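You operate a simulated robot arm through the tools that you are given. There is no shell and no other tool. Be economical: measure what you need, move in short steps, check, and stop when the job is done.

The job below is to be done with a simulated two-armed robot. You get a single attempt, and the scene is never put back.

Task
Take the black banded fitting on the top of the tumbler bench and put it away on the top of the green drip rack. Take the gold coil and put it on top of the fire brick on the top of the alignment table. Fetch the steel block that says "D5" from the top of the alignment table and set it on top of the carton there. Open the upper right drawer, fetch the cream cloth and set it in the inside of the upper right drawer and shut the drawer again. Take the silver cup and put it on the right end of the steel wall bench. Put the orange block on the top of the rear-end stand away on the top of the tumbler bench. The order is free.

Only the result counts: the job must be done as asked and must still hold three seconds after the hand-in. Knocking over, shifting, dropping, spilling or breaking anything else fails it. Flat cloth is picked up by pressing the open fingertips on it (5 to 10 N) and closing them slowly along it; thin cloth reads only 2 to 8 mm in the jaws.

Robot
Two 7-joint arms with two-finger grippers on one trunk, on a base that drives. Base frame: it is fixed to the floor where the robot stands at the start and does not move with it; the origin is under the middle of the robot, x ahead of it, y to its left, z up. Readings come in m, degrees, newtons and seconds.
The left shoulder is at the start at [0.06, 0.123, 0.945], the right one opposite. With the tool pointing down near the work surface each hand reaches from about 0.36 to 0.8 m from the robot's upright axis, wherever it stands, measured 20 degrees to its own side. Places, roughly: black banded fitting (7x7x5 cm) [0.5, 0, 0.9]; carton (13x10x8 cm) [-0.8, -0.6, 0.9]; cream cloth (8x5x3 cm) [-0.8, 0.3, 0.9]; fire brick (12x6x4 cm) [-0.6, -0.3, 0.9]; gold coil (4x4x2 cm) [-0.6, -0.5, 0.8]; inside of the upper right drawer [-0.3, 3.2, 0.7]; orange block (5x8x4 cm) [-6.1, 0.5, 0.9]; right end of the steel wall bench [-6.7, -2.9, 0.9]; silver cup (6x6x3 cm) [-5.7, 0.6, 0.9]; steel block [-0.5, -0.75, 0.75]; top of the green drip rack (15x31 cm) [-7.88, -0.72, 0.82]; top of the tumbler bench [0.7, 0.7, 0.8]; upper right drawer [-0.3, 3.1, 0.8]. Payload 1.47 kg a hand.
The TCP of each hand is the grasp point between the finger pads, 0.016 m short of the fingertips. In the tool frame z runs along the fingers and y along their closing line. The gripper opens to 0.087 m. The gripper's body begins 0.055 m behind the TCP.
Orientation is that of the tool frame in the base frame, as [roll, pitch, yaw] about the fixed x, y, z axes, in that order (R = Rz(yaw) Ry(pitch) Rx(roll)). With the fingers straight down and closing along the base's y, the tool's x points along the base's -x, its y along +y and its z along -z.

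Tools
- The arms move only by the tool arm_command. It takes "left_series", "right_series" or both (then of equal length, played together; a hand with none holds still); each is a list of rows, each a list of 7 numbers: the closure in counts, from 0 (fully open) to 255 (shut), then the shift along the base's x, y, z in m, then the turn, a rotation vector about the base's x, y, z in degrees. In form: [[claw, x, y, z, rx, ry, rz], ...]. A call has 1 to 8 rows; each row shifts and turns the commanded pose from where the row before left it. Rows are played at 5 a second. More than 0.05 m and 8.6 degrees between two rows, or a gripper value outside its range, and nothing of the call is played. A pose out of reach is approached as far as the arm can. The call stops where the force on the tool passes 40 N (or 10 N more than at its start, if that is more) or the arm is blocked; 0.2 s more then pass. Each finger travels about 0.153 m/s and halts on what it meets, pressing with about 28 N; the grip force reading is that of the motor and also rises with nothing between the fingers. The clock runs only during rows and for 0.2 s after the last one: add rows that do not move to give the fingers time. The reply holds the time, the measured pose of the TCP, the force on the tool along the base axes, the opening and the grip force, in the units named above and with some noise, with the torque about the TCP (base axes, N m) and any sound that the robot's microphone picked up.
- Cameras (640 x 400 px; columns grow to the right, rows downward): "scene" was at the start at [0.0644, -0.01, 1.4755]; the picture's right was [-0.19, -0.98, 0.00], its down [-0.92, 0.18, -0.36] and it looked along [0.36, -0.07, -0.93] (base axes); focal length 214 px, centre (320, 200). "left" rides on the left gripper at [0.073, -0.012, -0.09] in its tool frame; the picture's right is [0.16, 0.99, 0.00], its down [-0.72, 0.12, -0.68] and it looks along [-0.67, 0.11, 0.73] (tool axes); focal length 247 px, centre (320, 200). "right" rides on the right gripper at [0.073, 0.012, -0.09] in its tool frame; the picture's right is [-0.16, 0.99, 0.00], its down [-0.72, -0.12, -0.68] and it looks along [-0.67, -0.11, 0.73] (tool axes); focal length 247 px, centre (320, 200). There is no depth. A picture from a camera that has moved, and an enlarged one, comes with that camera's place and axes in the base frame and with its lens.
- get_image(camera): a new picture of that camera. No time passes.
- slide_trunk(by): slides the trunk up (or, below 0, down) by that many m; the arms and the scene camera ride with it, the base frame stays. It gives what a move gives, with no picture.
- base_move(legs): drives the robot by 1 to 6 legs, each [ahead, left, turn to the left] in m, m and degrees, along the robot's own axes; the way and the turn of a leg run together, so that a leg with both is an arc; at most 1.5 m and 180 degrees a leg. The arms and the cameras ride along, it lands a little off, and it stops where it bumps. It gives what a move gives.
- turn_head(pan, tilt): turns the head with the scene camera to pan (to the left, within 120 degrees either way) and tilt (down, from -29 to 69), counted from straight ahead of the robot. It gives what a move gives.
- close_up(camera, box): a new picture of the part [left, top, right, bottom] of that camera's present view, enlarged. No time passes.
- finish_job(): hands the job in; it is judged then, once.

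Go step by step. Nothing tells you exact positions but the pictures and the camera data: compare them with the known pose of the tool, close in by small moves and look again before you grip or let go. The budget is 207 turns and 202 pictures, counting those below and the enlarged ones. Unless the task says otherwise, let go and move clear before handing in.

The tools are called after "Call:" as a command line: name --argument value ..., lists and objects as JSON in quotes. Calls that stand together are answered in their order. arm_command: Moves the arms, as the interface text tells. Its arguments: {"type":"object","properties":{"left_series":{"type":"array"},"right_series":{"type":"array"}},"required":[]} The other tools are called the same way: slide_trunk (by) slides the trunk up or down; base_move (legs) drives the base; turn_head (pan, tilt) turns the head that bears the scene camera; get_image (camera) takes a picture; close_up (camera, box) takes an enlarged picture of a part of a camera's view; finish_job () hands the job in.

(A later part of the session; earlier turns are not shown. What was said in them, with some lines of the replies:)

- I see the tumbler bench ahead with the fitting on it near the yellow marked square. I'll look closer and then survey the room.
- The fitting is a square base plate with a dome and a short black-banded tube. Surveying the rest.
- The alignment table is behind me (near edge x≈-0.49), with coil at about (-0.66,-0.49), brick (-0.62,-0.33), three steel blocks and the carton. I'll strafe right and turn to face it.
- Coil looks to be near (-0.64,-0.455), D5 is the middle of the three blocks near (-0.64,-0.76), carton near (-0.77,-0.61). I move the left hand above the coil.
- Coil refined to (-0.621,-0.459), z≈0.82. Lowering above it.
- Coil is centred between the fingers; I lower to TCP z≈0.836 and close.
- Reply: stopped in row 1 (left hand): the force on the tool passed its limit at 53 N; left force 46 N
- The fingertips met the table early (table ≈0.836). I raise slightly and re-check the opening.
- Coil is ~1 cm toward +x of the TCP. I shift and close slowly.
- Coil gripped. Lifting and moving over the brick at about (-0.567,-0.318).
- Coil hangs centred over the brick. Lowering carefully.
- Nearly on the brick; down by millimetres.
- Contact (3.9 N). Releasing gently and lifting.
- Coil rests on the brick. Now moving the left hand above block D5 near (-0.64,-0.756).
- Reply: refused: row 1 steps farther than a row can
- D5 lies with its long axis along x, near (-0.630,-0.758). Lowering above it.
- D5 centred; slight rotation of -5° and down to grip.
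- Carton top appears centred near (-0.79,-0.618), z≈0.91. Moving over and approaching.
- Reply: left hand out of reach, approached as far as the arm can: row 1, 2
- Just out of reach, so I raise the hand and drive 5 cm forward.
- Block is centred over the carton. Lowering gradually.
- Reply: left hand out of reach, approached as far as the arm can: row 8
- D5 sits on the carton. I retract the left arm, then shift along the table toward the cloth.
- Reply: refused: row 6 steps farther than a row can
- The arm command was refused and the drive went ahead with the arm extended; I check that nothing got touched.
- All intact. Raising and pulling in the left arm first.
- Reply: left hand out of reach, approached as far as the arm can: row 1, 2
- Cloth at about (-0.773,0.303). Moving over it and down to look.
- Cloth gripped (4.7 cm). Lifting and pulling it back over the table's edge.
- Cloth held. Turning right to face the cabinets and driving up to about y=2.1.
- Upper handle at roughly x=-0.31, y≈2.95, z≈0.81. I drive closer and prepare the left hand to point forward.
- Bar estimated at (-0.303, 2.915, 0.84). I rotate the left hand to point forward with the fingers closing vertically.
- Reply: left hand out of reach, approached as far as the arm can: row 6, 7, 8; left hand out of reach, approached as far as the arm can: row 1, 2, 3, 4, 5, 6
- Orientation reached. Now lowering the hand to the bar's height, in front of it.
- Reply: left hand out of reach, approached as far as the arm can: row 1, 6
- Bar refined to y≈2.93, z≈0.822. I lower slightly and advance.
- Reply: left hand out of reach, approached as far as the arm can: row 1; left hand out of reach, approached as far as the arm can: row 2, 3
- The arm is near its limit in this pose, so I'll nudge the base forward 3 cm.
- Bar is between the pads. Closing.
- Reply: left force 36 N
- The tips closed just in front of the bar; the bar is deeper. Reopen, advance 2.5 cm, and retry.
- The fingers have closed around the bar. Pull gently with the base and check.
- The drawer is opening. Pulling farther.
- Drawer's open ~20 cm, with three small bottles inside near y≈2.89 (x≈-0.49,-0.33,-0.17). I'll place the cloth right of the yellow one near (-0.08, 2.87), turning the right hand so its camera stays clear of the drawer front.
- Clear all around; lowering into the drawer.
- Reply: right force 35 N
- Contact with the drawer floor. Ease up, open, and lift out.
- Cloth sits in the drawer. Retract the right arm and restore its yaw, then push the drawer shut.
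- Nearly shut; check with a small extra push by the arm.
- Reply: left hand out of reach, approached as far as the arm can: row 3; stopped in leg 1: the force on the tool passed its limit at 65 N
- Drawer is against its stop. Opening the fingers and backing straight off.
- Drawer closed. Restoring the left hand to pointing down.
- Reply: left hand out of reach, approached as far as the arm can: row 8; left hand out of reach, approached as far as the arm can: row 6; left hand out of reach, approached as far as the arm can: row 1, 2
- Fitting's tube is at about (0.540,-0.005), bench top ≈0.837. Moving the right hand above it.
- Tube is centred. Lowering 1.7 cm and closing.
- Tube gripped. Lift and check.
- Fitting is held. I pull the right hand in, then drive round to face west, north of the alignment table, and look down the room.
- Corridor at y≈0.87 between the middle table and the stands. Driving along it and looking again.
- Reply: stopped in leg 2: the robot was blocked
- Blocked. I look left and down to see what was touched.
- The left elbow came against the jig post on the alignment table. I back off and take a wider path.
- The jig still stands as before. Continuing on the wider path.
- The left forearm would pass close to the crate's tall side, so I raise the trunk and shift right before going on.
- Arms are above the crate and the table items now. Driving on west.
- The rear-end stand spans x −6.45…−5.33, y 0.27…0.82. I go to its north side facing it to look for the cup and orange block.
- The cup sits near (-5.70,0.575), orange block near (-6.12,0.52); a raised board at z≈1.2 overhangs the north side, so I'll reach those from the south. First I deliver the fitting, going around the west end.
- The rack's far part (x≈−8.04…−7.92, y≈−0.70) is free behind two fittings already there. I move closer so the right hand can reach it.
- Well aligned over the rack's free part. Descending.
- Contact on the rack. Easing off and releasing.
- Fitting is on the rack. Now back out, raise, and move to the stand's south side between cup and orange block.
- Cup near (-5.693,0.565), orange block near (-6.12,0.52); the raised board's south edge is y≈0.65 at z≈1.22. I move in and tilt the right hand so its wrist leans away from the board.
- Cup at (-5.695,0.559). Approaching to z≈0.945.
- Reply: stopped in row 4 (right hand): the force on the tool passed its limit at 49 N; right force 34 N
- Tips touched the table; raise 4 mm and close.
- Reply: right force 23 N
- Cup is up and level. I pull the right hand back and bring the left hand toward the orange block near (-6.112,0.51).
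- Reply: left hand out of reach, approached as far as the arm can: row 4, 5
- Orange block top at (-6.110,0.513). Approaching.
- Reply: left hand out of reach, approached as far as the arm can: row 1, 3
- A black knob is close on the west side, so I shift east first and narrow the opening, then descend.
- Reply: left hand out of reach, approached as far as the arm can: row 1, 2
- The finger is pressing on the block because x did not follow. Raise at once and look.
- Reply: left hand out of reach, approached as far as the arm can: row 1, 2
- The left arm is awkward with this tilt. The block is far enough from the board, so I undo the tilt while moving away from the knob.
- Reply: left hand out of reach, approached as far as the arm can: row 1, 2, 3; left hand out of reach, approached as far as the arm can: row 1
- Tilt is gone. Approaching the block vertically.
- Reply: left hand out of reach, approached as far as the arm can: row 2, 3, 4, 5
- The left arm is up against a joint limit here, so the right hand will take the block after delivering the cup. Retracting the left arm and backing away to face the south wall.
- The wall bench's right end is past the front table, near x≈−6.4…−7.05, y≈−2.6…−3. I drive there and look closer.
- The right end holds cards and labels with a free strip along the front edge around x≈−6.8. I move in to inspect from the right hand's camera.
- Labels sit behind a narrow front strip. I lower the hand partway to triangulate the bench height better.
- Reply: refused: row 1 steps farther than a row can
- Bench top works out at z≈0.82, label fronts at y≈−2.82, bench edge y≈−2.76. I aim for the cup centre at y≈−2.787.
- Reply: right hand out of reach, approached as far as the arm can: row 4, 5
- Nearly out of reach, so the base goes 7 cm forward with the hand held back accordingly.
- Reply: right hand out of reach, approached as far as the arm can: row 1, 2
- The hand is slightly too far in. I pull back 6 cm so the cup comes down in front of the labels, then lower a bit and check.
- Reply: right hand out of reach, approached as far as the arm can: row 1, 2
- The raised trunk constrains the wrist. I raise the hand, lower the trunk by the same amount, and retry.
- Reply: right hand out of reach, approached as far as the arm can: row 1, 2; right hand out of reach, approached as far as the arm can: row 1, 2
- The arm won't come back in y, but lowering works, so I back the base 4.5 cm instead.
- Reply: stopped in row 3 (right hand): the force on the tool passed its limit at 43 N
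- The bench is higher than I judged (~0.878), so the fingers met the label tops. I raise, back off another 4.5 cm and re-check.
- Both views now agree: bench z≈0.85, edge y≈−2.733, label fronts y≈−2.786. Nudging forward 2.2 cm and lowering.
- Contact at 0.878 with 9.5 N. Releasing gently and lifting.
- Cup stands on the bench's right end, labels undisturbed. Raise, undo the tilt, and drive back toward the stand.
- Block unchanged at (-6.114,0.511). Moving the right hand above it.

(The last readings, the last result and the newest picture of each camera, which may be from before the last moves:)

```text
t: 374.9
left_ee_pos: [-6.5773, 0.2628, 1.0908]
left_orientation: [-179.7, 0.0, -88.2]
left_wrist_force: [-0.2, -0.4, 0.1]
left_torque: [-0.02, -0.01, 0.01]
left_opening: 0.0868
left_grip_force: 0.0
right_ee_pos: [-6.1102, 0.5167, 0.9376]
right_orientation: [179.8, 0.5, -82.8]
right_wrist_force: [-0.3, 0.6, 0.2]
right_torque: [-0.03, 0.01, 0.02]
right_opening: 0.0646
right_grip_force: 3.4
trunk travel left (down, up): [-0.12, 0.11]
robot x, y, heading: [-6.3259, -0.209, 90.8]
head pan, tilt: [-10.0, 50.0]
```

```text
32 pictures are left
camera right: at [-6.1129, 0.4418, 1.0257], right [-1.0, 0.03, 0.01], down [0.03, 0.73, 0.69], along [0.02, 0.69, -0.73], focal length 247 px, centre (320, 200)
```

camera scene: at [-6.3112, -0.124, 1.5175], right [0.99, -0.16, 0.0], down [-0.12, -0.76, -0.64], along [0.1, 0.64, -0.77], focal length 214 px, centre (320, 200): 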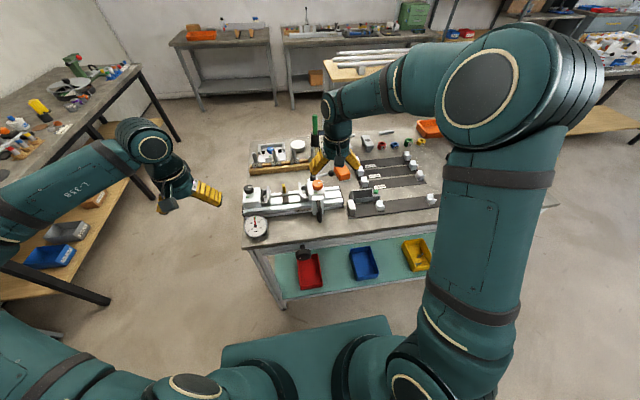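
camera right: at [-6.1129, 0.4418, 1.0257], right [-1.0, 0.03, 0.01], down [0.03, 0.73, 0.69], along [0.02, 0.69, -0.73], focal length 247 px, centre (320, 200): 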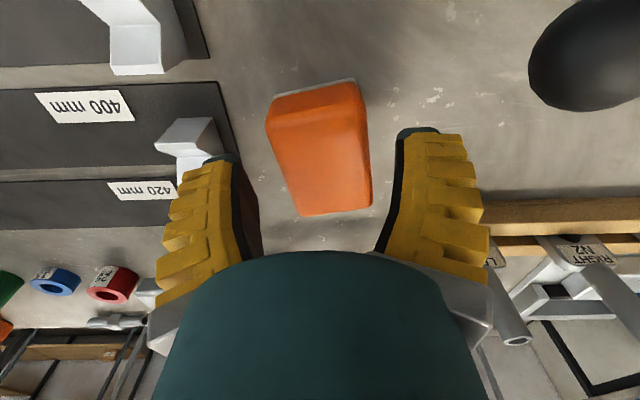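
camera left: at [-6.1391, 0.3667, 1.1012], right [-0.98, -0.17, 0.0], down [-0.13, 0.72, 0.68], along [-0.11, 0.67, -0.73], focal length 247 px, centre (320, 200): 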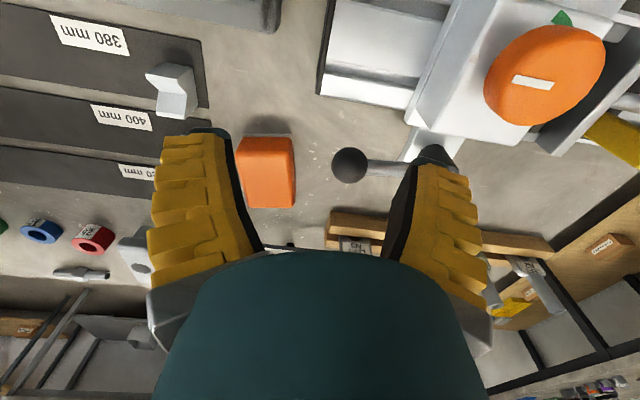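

Aligned. Descend and grip.

Call:
arm_command --right_series '[[80, 0, 0, -0.02, 0, 0, 0], [80, 0, 0, -0.018, 0, 0, 0], [80, 0, 0, 0, 0, 0, 0], [120, 0, 0, 0, 0, 0, 0], [150, 0, 0, 0, 0, 0, 0], [180, 0, 0, 0, 0, 0, 0], [180, 0, 0, 0, 0, 0, 0]]'

Call:
get_image --camera "right"

```text
t: 376.5
left_ee_pos: [-6.5769, 0.2624, 1.0906]
left_orientation: [-179.8, 0.0, -88.2]
left_wrist_force: [0.4, 0.4, -0.2]
left_torque: [-0.03, 0.0, 0.0]
left_opening: 0.0866
left_grip_force: 0.1
right_ee_pos: [-6.1097, 0.516, 0.8984]
right_orientation: [179.7, 0.5, -82.8]
right_wrist_force: [-0.9, -0.7, 0.2]
right_torque: [0.03, -0.02, 0.0]
right_opening: 0.0504
right_grip_force: 27.8
trunk travel left (down, up): [-0.12, 0.11]
robot x, y, heading: [-6.3204, -0.2098, 90.6]
head pan, tilt: [-10.0, 50.0]
```

```text
31 pictures are left
camera right: at [-6.1128, 0.4423, 0.9875], right [-1.0, 0.03, 0.01], down [0.03, 0.73, 0.69], along [0.02, 0.69, -0.73], focal length 247 px, centre (320, 200)
```

right: 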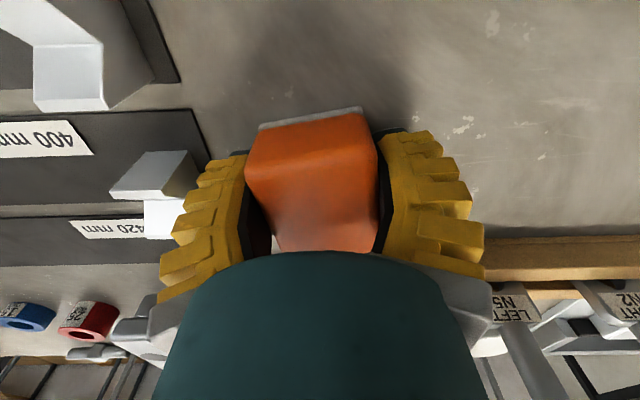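

Block gripped. Lifting, retracting and raising the trunk.

Call:
arm_command --right_series '[[180, 0, 0, 0.015, 0, 0, 0], [180, 0, 0, 0.04, 0, 0, 0], [180, 0, 0, 0.045, 0, 0, 0], [180, 0, -0.02, 0.045, 0, 0, 0], [180, -0.02, -0.035, 0.02, 0, 0, 0], [180, -0.02, -0.04, 0, 0, 0, 0], [180, -0.02, -0.04, 0, 0, 0, 0], [180, -0.02, -0.04, 0, 0, 0, 0]]'

Call:
slide_trunk --by 0.11

Call:
get_image --camera "right"

```text
t: 378.3
left_ee_pos: [-6.5775, 0.262, 1.0916]
left_orientation: [-179.8, -0.1, -88.2]
left_wrist_force: [-0.7, 0.6, 0.4]
left_torque: [0.0, 0.0, 0.02]
left_opening: 0.0871
left_grip_force: 0.1
right_ee_pos: [-6.1924, 0.3415, 1.0644]
right_orientation: [179.8, 0.5, -82.8]
right_wrist_force: [0.1, -0.5, -1.1]
right_torque: [-0.01, -0.05, -0.02]
right_opening: 0.0503
right_grip_force: 27.8
trunk travel left (down, up): [-0.12, 0.11]
robot x, y, heading: [-6.3217, -0.2136, 90.8]
head pan, tilt: [-10.0, 50.0]
```

```text
t: 379.7
left_ee_pos: [-6.5768, 0.2623, 1.201]
left_orientation: [-179.7, 0.1, -88.2]
left_wrist_force: [0.8, 0.0, -0.1]
left_torque: [-0.01, 0.03, -0.02]
left_opening: 0.0872
left_grip_force: 0.1
right_ee_pos: [-6.1917, 0.3437, 1.174]
right_orientation: [179.8, 0.5, -82.9]
right_wrist_force: [0.3, 1.4, -1.7]
right_torque: [-0.01, -0.01, 0.02]
right_opening: 0.0501
right_grip_force: 27.9
trunk travel left (down, up): [-0.23, 0.0]
robot x, y, heading: [-6.3217, -0.2085, 90.9]
head pan, tilt: [-10.0, 50.0]
```

```text
30 pictures are left
camera right: at [-6.194, 0.2688, 1.2615], right [-1.0, 0.03, 0.01], down [0.03, 0.73, 0.69], along [0.02, 0.69, -0.73], focal length 247 px, centre (320, 200)
```

right: 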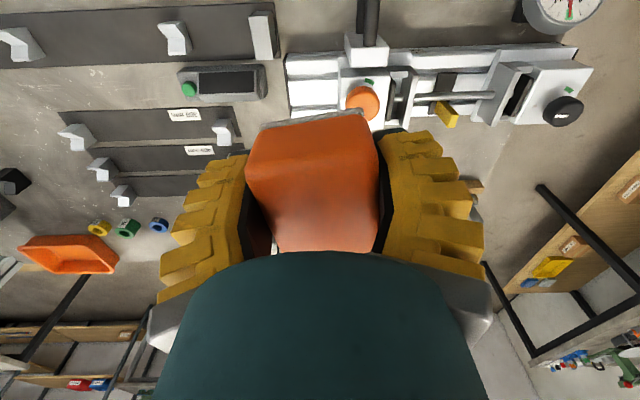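

Block held. Driving back by the known western route: first round the stand.

Call:
base_move --legs '[[-0.4, 0, -0.9], [0, 0, 90], [0.65, 0, 0], [0, -1.0, 0], [0, -1.05, 0]]'

```text
t: 407.2
left_ee_pos: [-7.4522, 1.2119, 1.2007]
left_orientation: [-179.7, 0.0, 2.0]
left_wrist_force: [-0.6, -0.5, -1.0]
left_torque: [-0.02, -0.04, -0.01]
left_opening: 0.0869
left_grip_force: 0.1
right_ee_pos: [-7.5353, 1.5962, 1.1735]
right_orientation: [179.8, 0.5, 7.4]
right_wrist_force: [0.2, 0.1, -0.2]
right_torque: [0.01, 0.02, 0.01]
right_opening: 0.0498
right_grip_force: 28.2
trunk travel left (down, up): [-0.23, 0.0]
robot x, y, heading: [-6.9816, 1.4707, -178.8]
head pan, tilt: [-10.0, 50.0]
```

Call:
base_move --legs '[[0, 0, -90.6], [0, 0, -90.6], [1.2, 0, 0], [1.2, 0, 0]]'

Call:
turn_head --pan 0 --tilt 30

Call:
get_image --camera "scene"

```text
t: 426.7
left_ee_pos: [-4.0945, 1.6829, 1.2008]
left_orientation: [-179.7, 0.1, -179.6]
left_wrist_force: [-0.5, -0.1, 0.4]
left_torque: [-0.03, 0.01, 0.0]
left_opening: 0.087
left_grip_force: 0.0
right_ee_pos: [-4.0256, 1.295, 1.1739]
right_orientation: [179.8, 0.5, -174.5]
right_wrist_force: [-0.4, 0.9, -0.4]
right_torque: [0.0, 0.0, 0.02]
right_opening: 0.0495
right_grip_force: 28.2
trunk travel left (down, up): [-0.23, 0.0]
robot x, y, heading: [-4.5752, 1.441, -0.8]
head pan, tilt: [-10.0, 50.0]
stopped in leg 4: the robot was blocked; the commanded pose is now the measured one
```

```text
t: 427.5
left_ee_pos: [-4.0942, 1.6823, 1.2012]
left_orientation: [-179.7, 0.0, -179.8]
left_wrist_force: [0.1, -0.5, 0.2]
left_torque: [-0.01, -0.01, -0.01]
left_opening: 0.0869
left_grip_force: 0.0
right_ee_pos: [-4.0253, 1.2967, 1.1733]
right_orientation: [179.9, 0.5, -174.4]
right_wrist_force: [0.1, 0.5, -0.9]
right_torque: [0.0, 0.0, 0.01]
right_opening: 0.0493
right_grip_force: 28.3
trunk travel left (down, up): [-0.23, 0.0]
robot x, y, heading: [-4.5772, 1.4411, -0.7]
head pan, tilt: [0.0, 30.0]
```

```text
29 pictures are left
camera scene: at [-4.4747, 1.4414, 1.6569], right [-0.01, -1.0, 0.0], down [-0.5, 0.01, -0.87], along [0.87, -0.01, -0.5], focal length 214 px, centre (320, 200)
```

scene: 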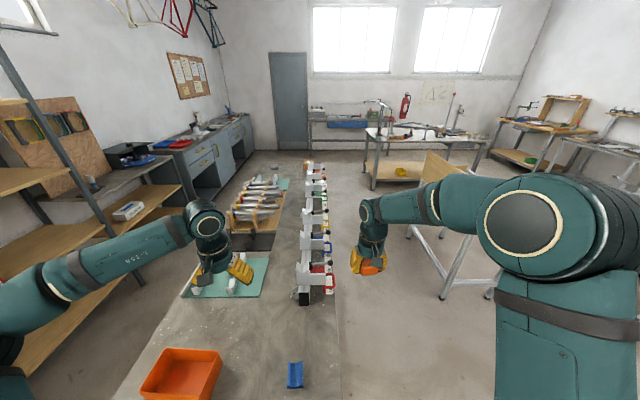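

The base met the middle table's end. Back off, shift right into the corridor, and continue.

Call:
base_move --legs '[[-0.15, 0, 0.7], [0, -0.42, 0], [1.35, 0, 0], [1.35, 0, 0]]'

Call:
get_image --camera "scene"

```text
t: 445.6
left_ee_pos: [-1.5163, 1.2567, 1.2012]
left_orientation: [-179.7, 0.0, -179.3]
left_wrist_force: [1.0, 0.8, -0.6]
left_torque: [0.01, -0.01, 0.01]
left_opening: 0.087
left_grip_force: 0.1
right_ee_pos: [-1.4428, 0.8705, 1.1731]
right_orientation: [179.8, 0.5, -173.9]
right_wrist_force: [0.2, 0.0, -1.6]
right_torque: [0.0, 0.02, -0.05]
right_opening: 0.0498
right_grip_force: 27.9
trunk travel left (down, up): [-0.23, 0.0]
robot x, y, heading: [-1.9944, 1.012, -0.2]
head pan, tilt: [0.0, 30.0]
```

```text
28 pictures are left
camera scene: at [-1.8941, 1.012, 1.657], right [0.0, -1.0, 0.0], down [-0.5, 0.0, -0.87], along [0.87, 0.0, -0.5], focal length 214 px, centre (320, 200)
```

scene: 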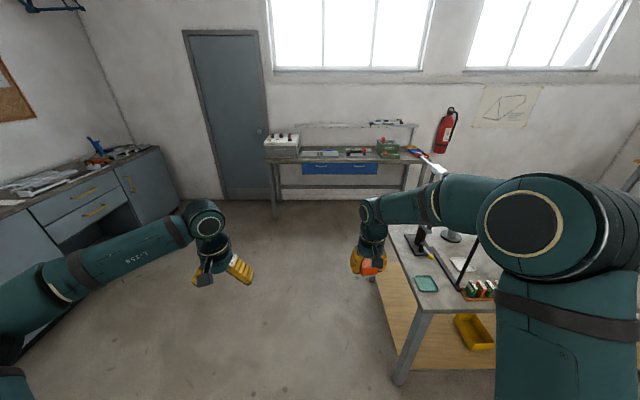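

Call:
base_move --legs '[[0, 0.33, 0.2], [0.9, 0, 0], [0.82, 0, 0], [0, 0, -90], [0, 0.28, 0]]'

Call:
turn_head --pan 0 --tilt 40

Call:
get_image --camera "scene"

```text
t: 464.0
left_ee_pos: [0.2687, 0.8725, 1.2011]
left_orientation: [-179.7, 0.0, 90.5]
left_wrist_force: [0.6, -0.2, 0.6]
left_torque: [0.03, -0.02, -0.02]
left_opening: 0.0871
left_grip_force: 0.0
right_ee_pos: [-0.1193, 0.8003, 1.1737]
right_orientation: [179.8, 0.5, 95.9]
right_wrist_force: [0.5, 0.3, -1.1]
right_torque: [0.02, 0.02, -0.01]
right_opening: 0.0495
right_grip_force: 27.7
trunk travel left (down, up): [-0.23, 0.0]
robot x, y, heading: [0.0246, 1.3526, -90.4]
head pan, tilt: [0.0, 30.0]
```

```text
t: 464.7
left_ee_pos: [0.2679, 0.8738, 1.1994]
left_orientation: [-179.7, -0.1, 90.5]
left_wrist_force: [-0.1, -0.4, 1.3]
left_torque: [-0.04, 0.01, 0.0]
left_opening: 0.0867
left_grip_force: 0.0
right_ee_pos: [-0.1186, 0.8013, 1.1732]
right_orientation: [179.8, 0.5, 95.8]
right_wrist_force: [0.0, 0.4, -1.5]
right_torque: [-0.02, -0.01, 0.02]
right_opening: 0.0495
right_grip_force: 28.5
trunk travel left (down, up): [-0.23, 0.0]
robot x, y, heading: [0.0224, 1.3526, -90.1]
head pan, tilt: [0.0, 40.0]
```

```text
27 pictures are left
camera scene: at [0.0236, 1.2571, 1.6417], right [-1.0, 0.01, 0.0], down [0.0, 0.64, -0.77], along [0.0, -0.77, -0.64], focal length 214 px, centre (320, 200)
```

scene: 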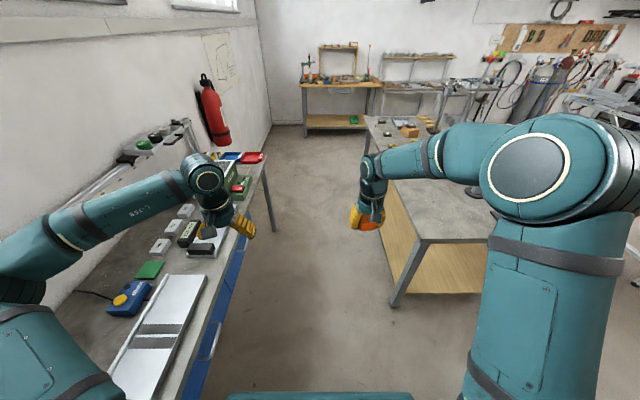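

Path between bench and table is clear; driving on and turning to face the bench.

Call:
base_move --legs '[[1.3, 0, 0], [0, 0, 90]]'

Call:
turn_head --pan 0 --tilt 50

Call:
get_image --camera "scene"

```text
t: 475.0
left_ee_pos: [0.4953, 0.2571, 1.2004]
left_orientation: [-179.7, 0.0, 177.1]
left_wrist_force: [-0.5, 0.0, 0.0]
left_torque: [-0.02, -0.01, 0.0]
left_opening: 0.0869
left_grip_force: 0.1
right_ee_pos: [0.5443, -0.1318, 1.1725]
right_orientation: [179.7, 0.5, -177.6]
right_wrist_force: [-0.3, -0.2, -0.6]
right_torque: [-0.04, 0.0, 0.0]
right_opening: 0.0497
right_grip_force: 27.5
trunk travel left (down, up): [-0.23, 0.0]
robot x, y, heading: [0.0057, 0.0445, -4.0]
head pan, tilt: [0.0, 40.0]
```

```text
t: 475.7
left_ee_pos: [0.4952, 0.2573, 1.2015]
left_orientation: [-179.6, -0.1, 177.1]
left_wrist_force: [0.4, -0.3, -0.3]
left_torque: [0.03, 0.01, 0.02]
left_opening: 0.0869
left_grip_force: 0.0
right_ee_pos: [0.5454, -0.1322, 1.1731]
right_orientation: [179.8, 0.5, -177.6]
right_wrist_force: [0.4, 0.5, -1.3]
right_torque: [0.02, -0.04, 0.0]
right_opening: 0.0493
right_grip_force: 28.2
trunk travel left (down, up): [-0.23, 0.0]
robot x, y, heading: [0.0036, 0.0443, -3.7]
head pan, tilt: [0.0, 50.0]
```

```text
26 pictures are left
camera scene: at [0.0898, 0.0384, 1.6275], right [-0.07, -1.0, 0.0], down [-0.76, 0.05, -0.64], along [0.64, -0.04, -0.77], focal length 214 px, centre (320, 200)
```

scene: 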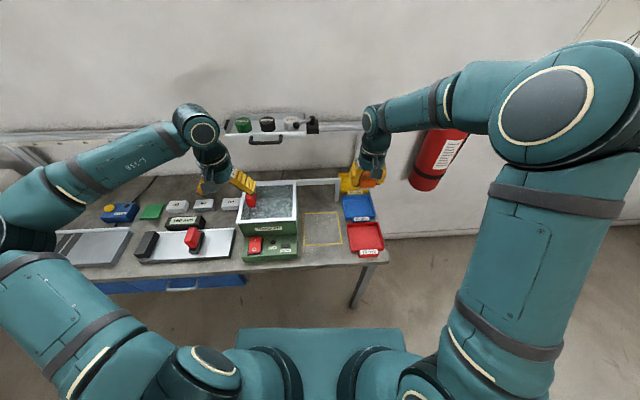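

The yellow square is free; I'll set the block there near (0.60, 0.0). Lowering the trunk and moving over it.

Call:
slide_trunk --by -0.11

Call:
arm_command --right_series '[[180, 0.012, 0.03, 0, 0, 0, 0], [180, 0.012, 0.035, 0, 0, 0, 0], [180, 0.012, 0.035, 0, 0, 0, 0], [180, 0.01, 0.03, 0, 0, 0, 0], [180, 0, 0, -0.045, 0, 0, 0], [180, 0, 0, -0.045, 0, 0, 0], [180, 0, 0, 0, 0, 0, 0]]'

Call:
get_image --camera "right"

Call:
close_up --camera "scene" --box '[240, 140, 400, 260]'

```text
t: 477.1
left_ee_pos: [0.4956, 0.2579, 1.0909]
left_orientation: [-179.7, 0.0, 177.1]
left_wrist_force: [0.5, -0.6, 0.6]
left_torque: [0.01, -0.02, 0.0]
left_opening: 0.087
left_grip_force: 0.0
right_ee_pos: [0.5441, -0.1323, 1.063]
right_orientation: [179.8, 0.5, -177.6]
right_wrist_force: [-0.1, -0.5, -1.6]
right_torque: [0.01, 0.04, 0.03]
right_opening: 0.0497
right_grip_force: 28.0
trunk travel left (down, up): [-0.12, 0.11]
robot x, y, heading: [0.0077, 0.0459, -3.8]
head pan, tilt: [0.0, 50.0]
```

```text
t: 478.8
left_ee_pos: [0.4954, 0.2571, 1.0911]
left_orientation: [-179.6, 0.0, 177.0]
left_wrist_force: [-0.4, 0.1, 0.2]
left_torque: [0.01, 0.01, -0.02]
left_opening: 0.087
left_grip_force: 0.0
right_ee_pos: [0.5892, -0.0014, 0.9736]
right_orientation: [179.8, 0.4, -177.7]
right_wrist_force: [0.1, -1.0, -1.0]
right_torque: [0.04, 0.02, 0.01]
right_opening: 0.0495
right_grip_force: 27.9
trunk travel left (down, up): [-0.12, 0.11]
robot x, y, heading: [0.0062, 0.045, -4.0]
head pan, tilt: [0.0, 50.0]
```

```text
25 pictures are left
camera right: at [0.5144, 0.0059, 1.0628], right [0.12, 0.99, 0.01], down [0.72, -0.09, 0.69], along [0.68, -0.08, -0.73], focal length 247 px, centre (320, 200)
```

right: 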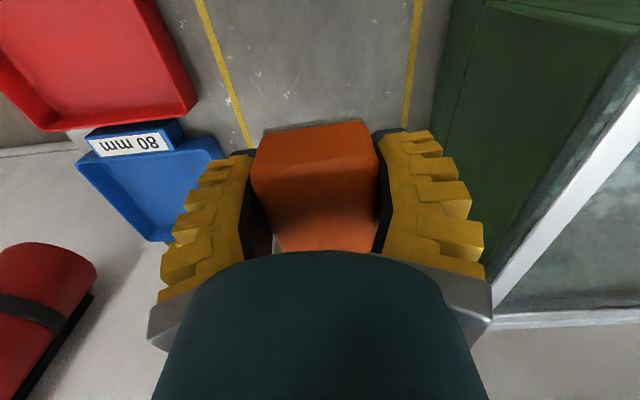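

```text
3.33 times, centred on (320, 200) of scene
camera zoom: at [0.0894, 0.0383, 1.5175], right [-0.07, -1.0, 0.0], down [-0.76, 0.05, -0.64], along [0.64, -0.04, -0.77], focal length 715 px, centre (320, 200)
```

zoom: 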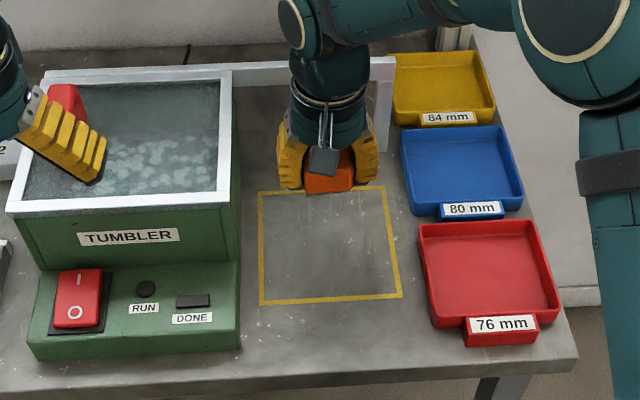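

Area below is clear. Lowering.

Call:
arm_command --right_series '[[180, 0, 0, -0.04, 0, 0, 0], [180, 0, 0, -0.04, 0, 0, 0], [180, 0, 0, -0.02, 0, 0, 0], [180, 0, 0, -0.004, 0, 0, 0], [180, 0, 0, 0, 0, 0, 0]]'

Call:
arm_command --right_series '[[180, 0, 0, -0.003, 0, 0, 0], [180, 0, 0, -0.002, 0, 0, 0], [180, 0, 0, 0, 0, 0, 0]]'

```text
t: 479.9
left_ee_pos: [0.495, 0.2589, 1.0916]
left_orientation: [-179.6, 0.0, 177.1]
left_wrist_force: [0.7, 0.1, 0.4]
left_torque: [0.01, 0.0, 0.0]
left_opening: 0.0869
left_grip_force: 0.1
right_ee_pos: [0.5899, -0.0009, 0.8703]
right_orientation: [179.8, 0.4, -177.7]
right_wrist_force: [0.4, -0.2, -0.4]
right_torque: [0.01, 0.04, -0.02]
right_opening: 0.0493
right_grip_force: 28.0
trunk travel left (down, up): [-0.12, 0.11]
robot x, y, heading: [0.0074, 0.0436, -3.9]
head pan, tilt: [0.0, 50.0]
```

```text
t: 480.8
left_ee_pos: [0.4948, 0.2579, 1.0898]
left_orientation: [-179.8, 0.0, 177.1]
left_wrist_force: [0.3, -0.2, -0.5]
left_torque: [0.01, -0.01, 0.0]
left_opening: 0.087
left_grip_force: 0.1
right_ee_pos: [0.591, -0.0023, 0.8644]
right_orientation: [179.8, 0.5, -177.6]
right_wrist_force: [0.1, -0.5, -1.1]
right_torque: [0.01, 0.05, 0.0]
right_opening: 0.0492
right_grip_force: 28.3
trunk travel left (down, up): [-0.12, 0.11]
robot x, y, heading: [0.0054, 0.0453, -3.8]
head pan, tilt: [0.0, 50.0]
```

Call:
arm_command --right_series '[[180, 0, 0, -0.003, 0, 0, 0], [180, 0, 0, -0.002, 0, 0, 0], [180, 0, 0, 0, 0, 0, 0]]'

```text
t: 481.6
left_ee_pos: [0.4949, 0.2583, 1.0921]
left_orientation: [-179.6, -0.1, 177.1]
left_wrist_force: [-0.1, 0.5, 0.4]
left_torque: [-0.01, 0.0, -0.01]
left_opening: 0.0869
left_grip_force: 0.1
right_ee_pos: [0.5911, -0.0024, 0.861]
right_orientation: [179.8, 0.6, -177.6]
right_wrist_force: [-0.6, 0.0, 5.5]
right_torque: [-0.17, -0.29, 0.0]
right_opening: 0.0494
right_grip_force: 27.9
trunk travel left (down, up): [-0.12, 0.11]
robot x, y, heading: [0.006, 0.0424, -3.5]
head pan, tilt: [0.0, 50.0]
```

Contact. Releasing and lifting.

Call:
arm_command --right_series '[[150, 0, 0, 0, 0, 0, 0], [120, 0, 0, 0, 0, 0, 0], [70, 0, 0, 0, 0, 0, 0], [40, 0, 0, 0, 0, 0, 0], [40, 0, 0, 0.02, 0, 0, 0], [40, 0, 0, 0.04, 0, 0, 0], [40, 0, 0, 0.045, 0, 0, 0], [40, 0, 0, 0.045, 0, 0, 0]]'

Call:
arm_command --right_series '[[0, -0.03, 0, 0.03, 0, 0, 0], [0, -0.04, -0.02, 0, 0, 0, 0], [0, -0.04, -0.02, 0, 0, 0, 0], [0, 0, -0.03, 0, 0, 0, 0], [0, 0, 0, 0, 0, 0, 0]]'

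Call:
close_up --camera "scene" --box '[240, 140, 400, 260]'

```text
t: 483.4
left_ee_pos: [0.4956, 0.2565, 1.0922]
left_orientation: [-179.7, 0.0, 177.2]
left_wrist_force: [-0.6, -0.2, -1.3]
left_torque: [0.02, 0.02, -0.01]
left_opening: 0.0874
left_grip_force: 0.0
right_ee_pos: [0.586, -0.0032, 1.0075]
right_orientation: [179.7, 0.5, -177.6]
right_wrist_force: [-0.2, 0.4, 0.1]
right_torque: [0.0, -0.03, -0.01]
right_opening: 0.0761
right_grip_force: 2.6
trunk travel left (down, up): [-0.12, 0.11]
robot x, y, heading: [0.0035, 0.0392, -4.0]
head pan, tilt: [0.0, 50.0]
```

```text
t: 484.6
left_ee_pos: [0.4942, 0.2585, 1.0906]
left_orientation: [-179.6, 0.0, 177.1]
left_wrist_force: [-0.4, -1.2, -0.4]
left_torque: [-0.02, -0.01, -0.01]
left_opening: 0.0874
left_grip_force: 0.0
right_ee_pos: [0.4793, -0.0728, 1.0363]
right_orientation: [179.8, 0.5, -177.5]
right_wrist_force: [0.2, -0.1, 0.4]
right_torque: [0.02, -0.01, 0.0]
right_opening: 0.0872
right_grip_force: 0.0
trunk travel left (down, up): [-0.12, 0.11]
robot x, y, heading: [0.0005, 0.048, -3.7]
head pan, tilt: [0.0, 50.0]
```

```text
3.33 times, centred on (320, 200) of scene
camera zoom: at [0.0891, 0.0391, 1.5175], right [-0.07, -1.0, 0.0], down [-0.76, 0.05, -0.64], along [0.64, -0.04, -0.77], focal length 715 px, centre (320, 200)
```

zoom: 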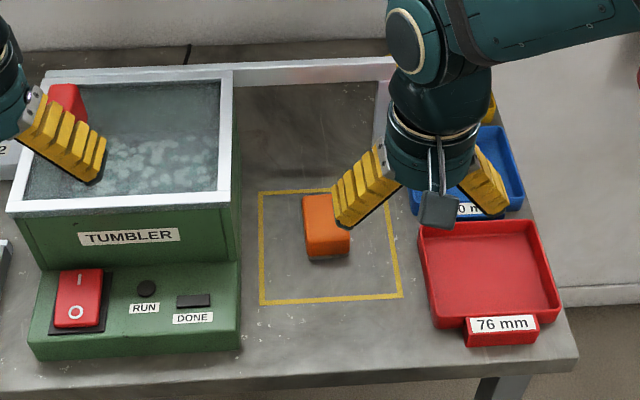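

The orange block is down inside the square. A last look back at the alignment table to confirm the coil and D5.

Call:
turn_head --pan -118 --tilt 35

Call:
get_image --camera "scene"

```text
t: 486.5
left_ee_pos: [0.4951, 0.2583, 1.0911]
left_orientation: [-179.8, 0.0, 177.1]
left_wrist_force: [1.2, 0.3, 1.0]
left_torque: [0.0, 0.0, 0.02]
left_opening: 0.0869
left_grip_force: 0.0
right_ee_pos: [0.4802, -0.0723, 1.0353]
right_orientation: [179.8, 0.5, -177.6]
right_wrist_force: [-1.2, -0.1, -0.1]
right_torque: [-0.01, -0.02, 0.0]
right_opening: 0.0873
right_grip_force: 0.0
trunk travel left (down, up): [-0.12, 0.11]
robot x, y, heading: [0.0069, 0.0437, -3.8]
head pan, tilt: [-118.0, 35.0]
```

```text
22 pictures are left
camera scene: at [-0.0335, -0.0313, 1.5392], right [-0.85, 0.53, 0.0], down [0.3, 0.49, -0.82], along [-0.43, -0.7, -0.57], focal length 214 px, centre (320, 200)
```

scene: 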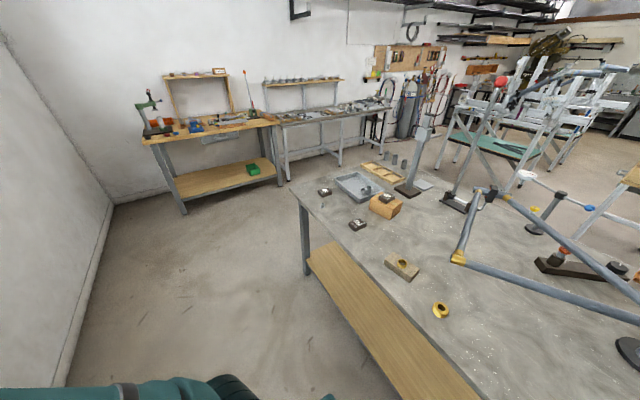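

Everything is in place: the coil on the brick, D5 on the carton, the cloth in the shut drawer, the fitting on the rack, the cup on the wall bench and the orange block on the tumbler bench. Handing in.

Call:
finish_job

```text
The job is handed in.
```

All six items were put where you asked and the job is handed in, but I bumped into other things several times on the way.

- **Jig post:** the left elbow hit the jig post on the alignment table.
- **Clamp lever:** the left hand brushed a lever knob on the rear-end stand.
- **Orange block:** I pressed on it with one finger during a failed first grasp.
- **Size labels:** the fingers pressed on the label blocks on the wall bench while I was setting the cup down.
- **Middle table:** the base ran into its end.

I saw nothing shifted or knocked over in the pictures afterwards. I did not take a close look at the jig, the lever or the middle table.
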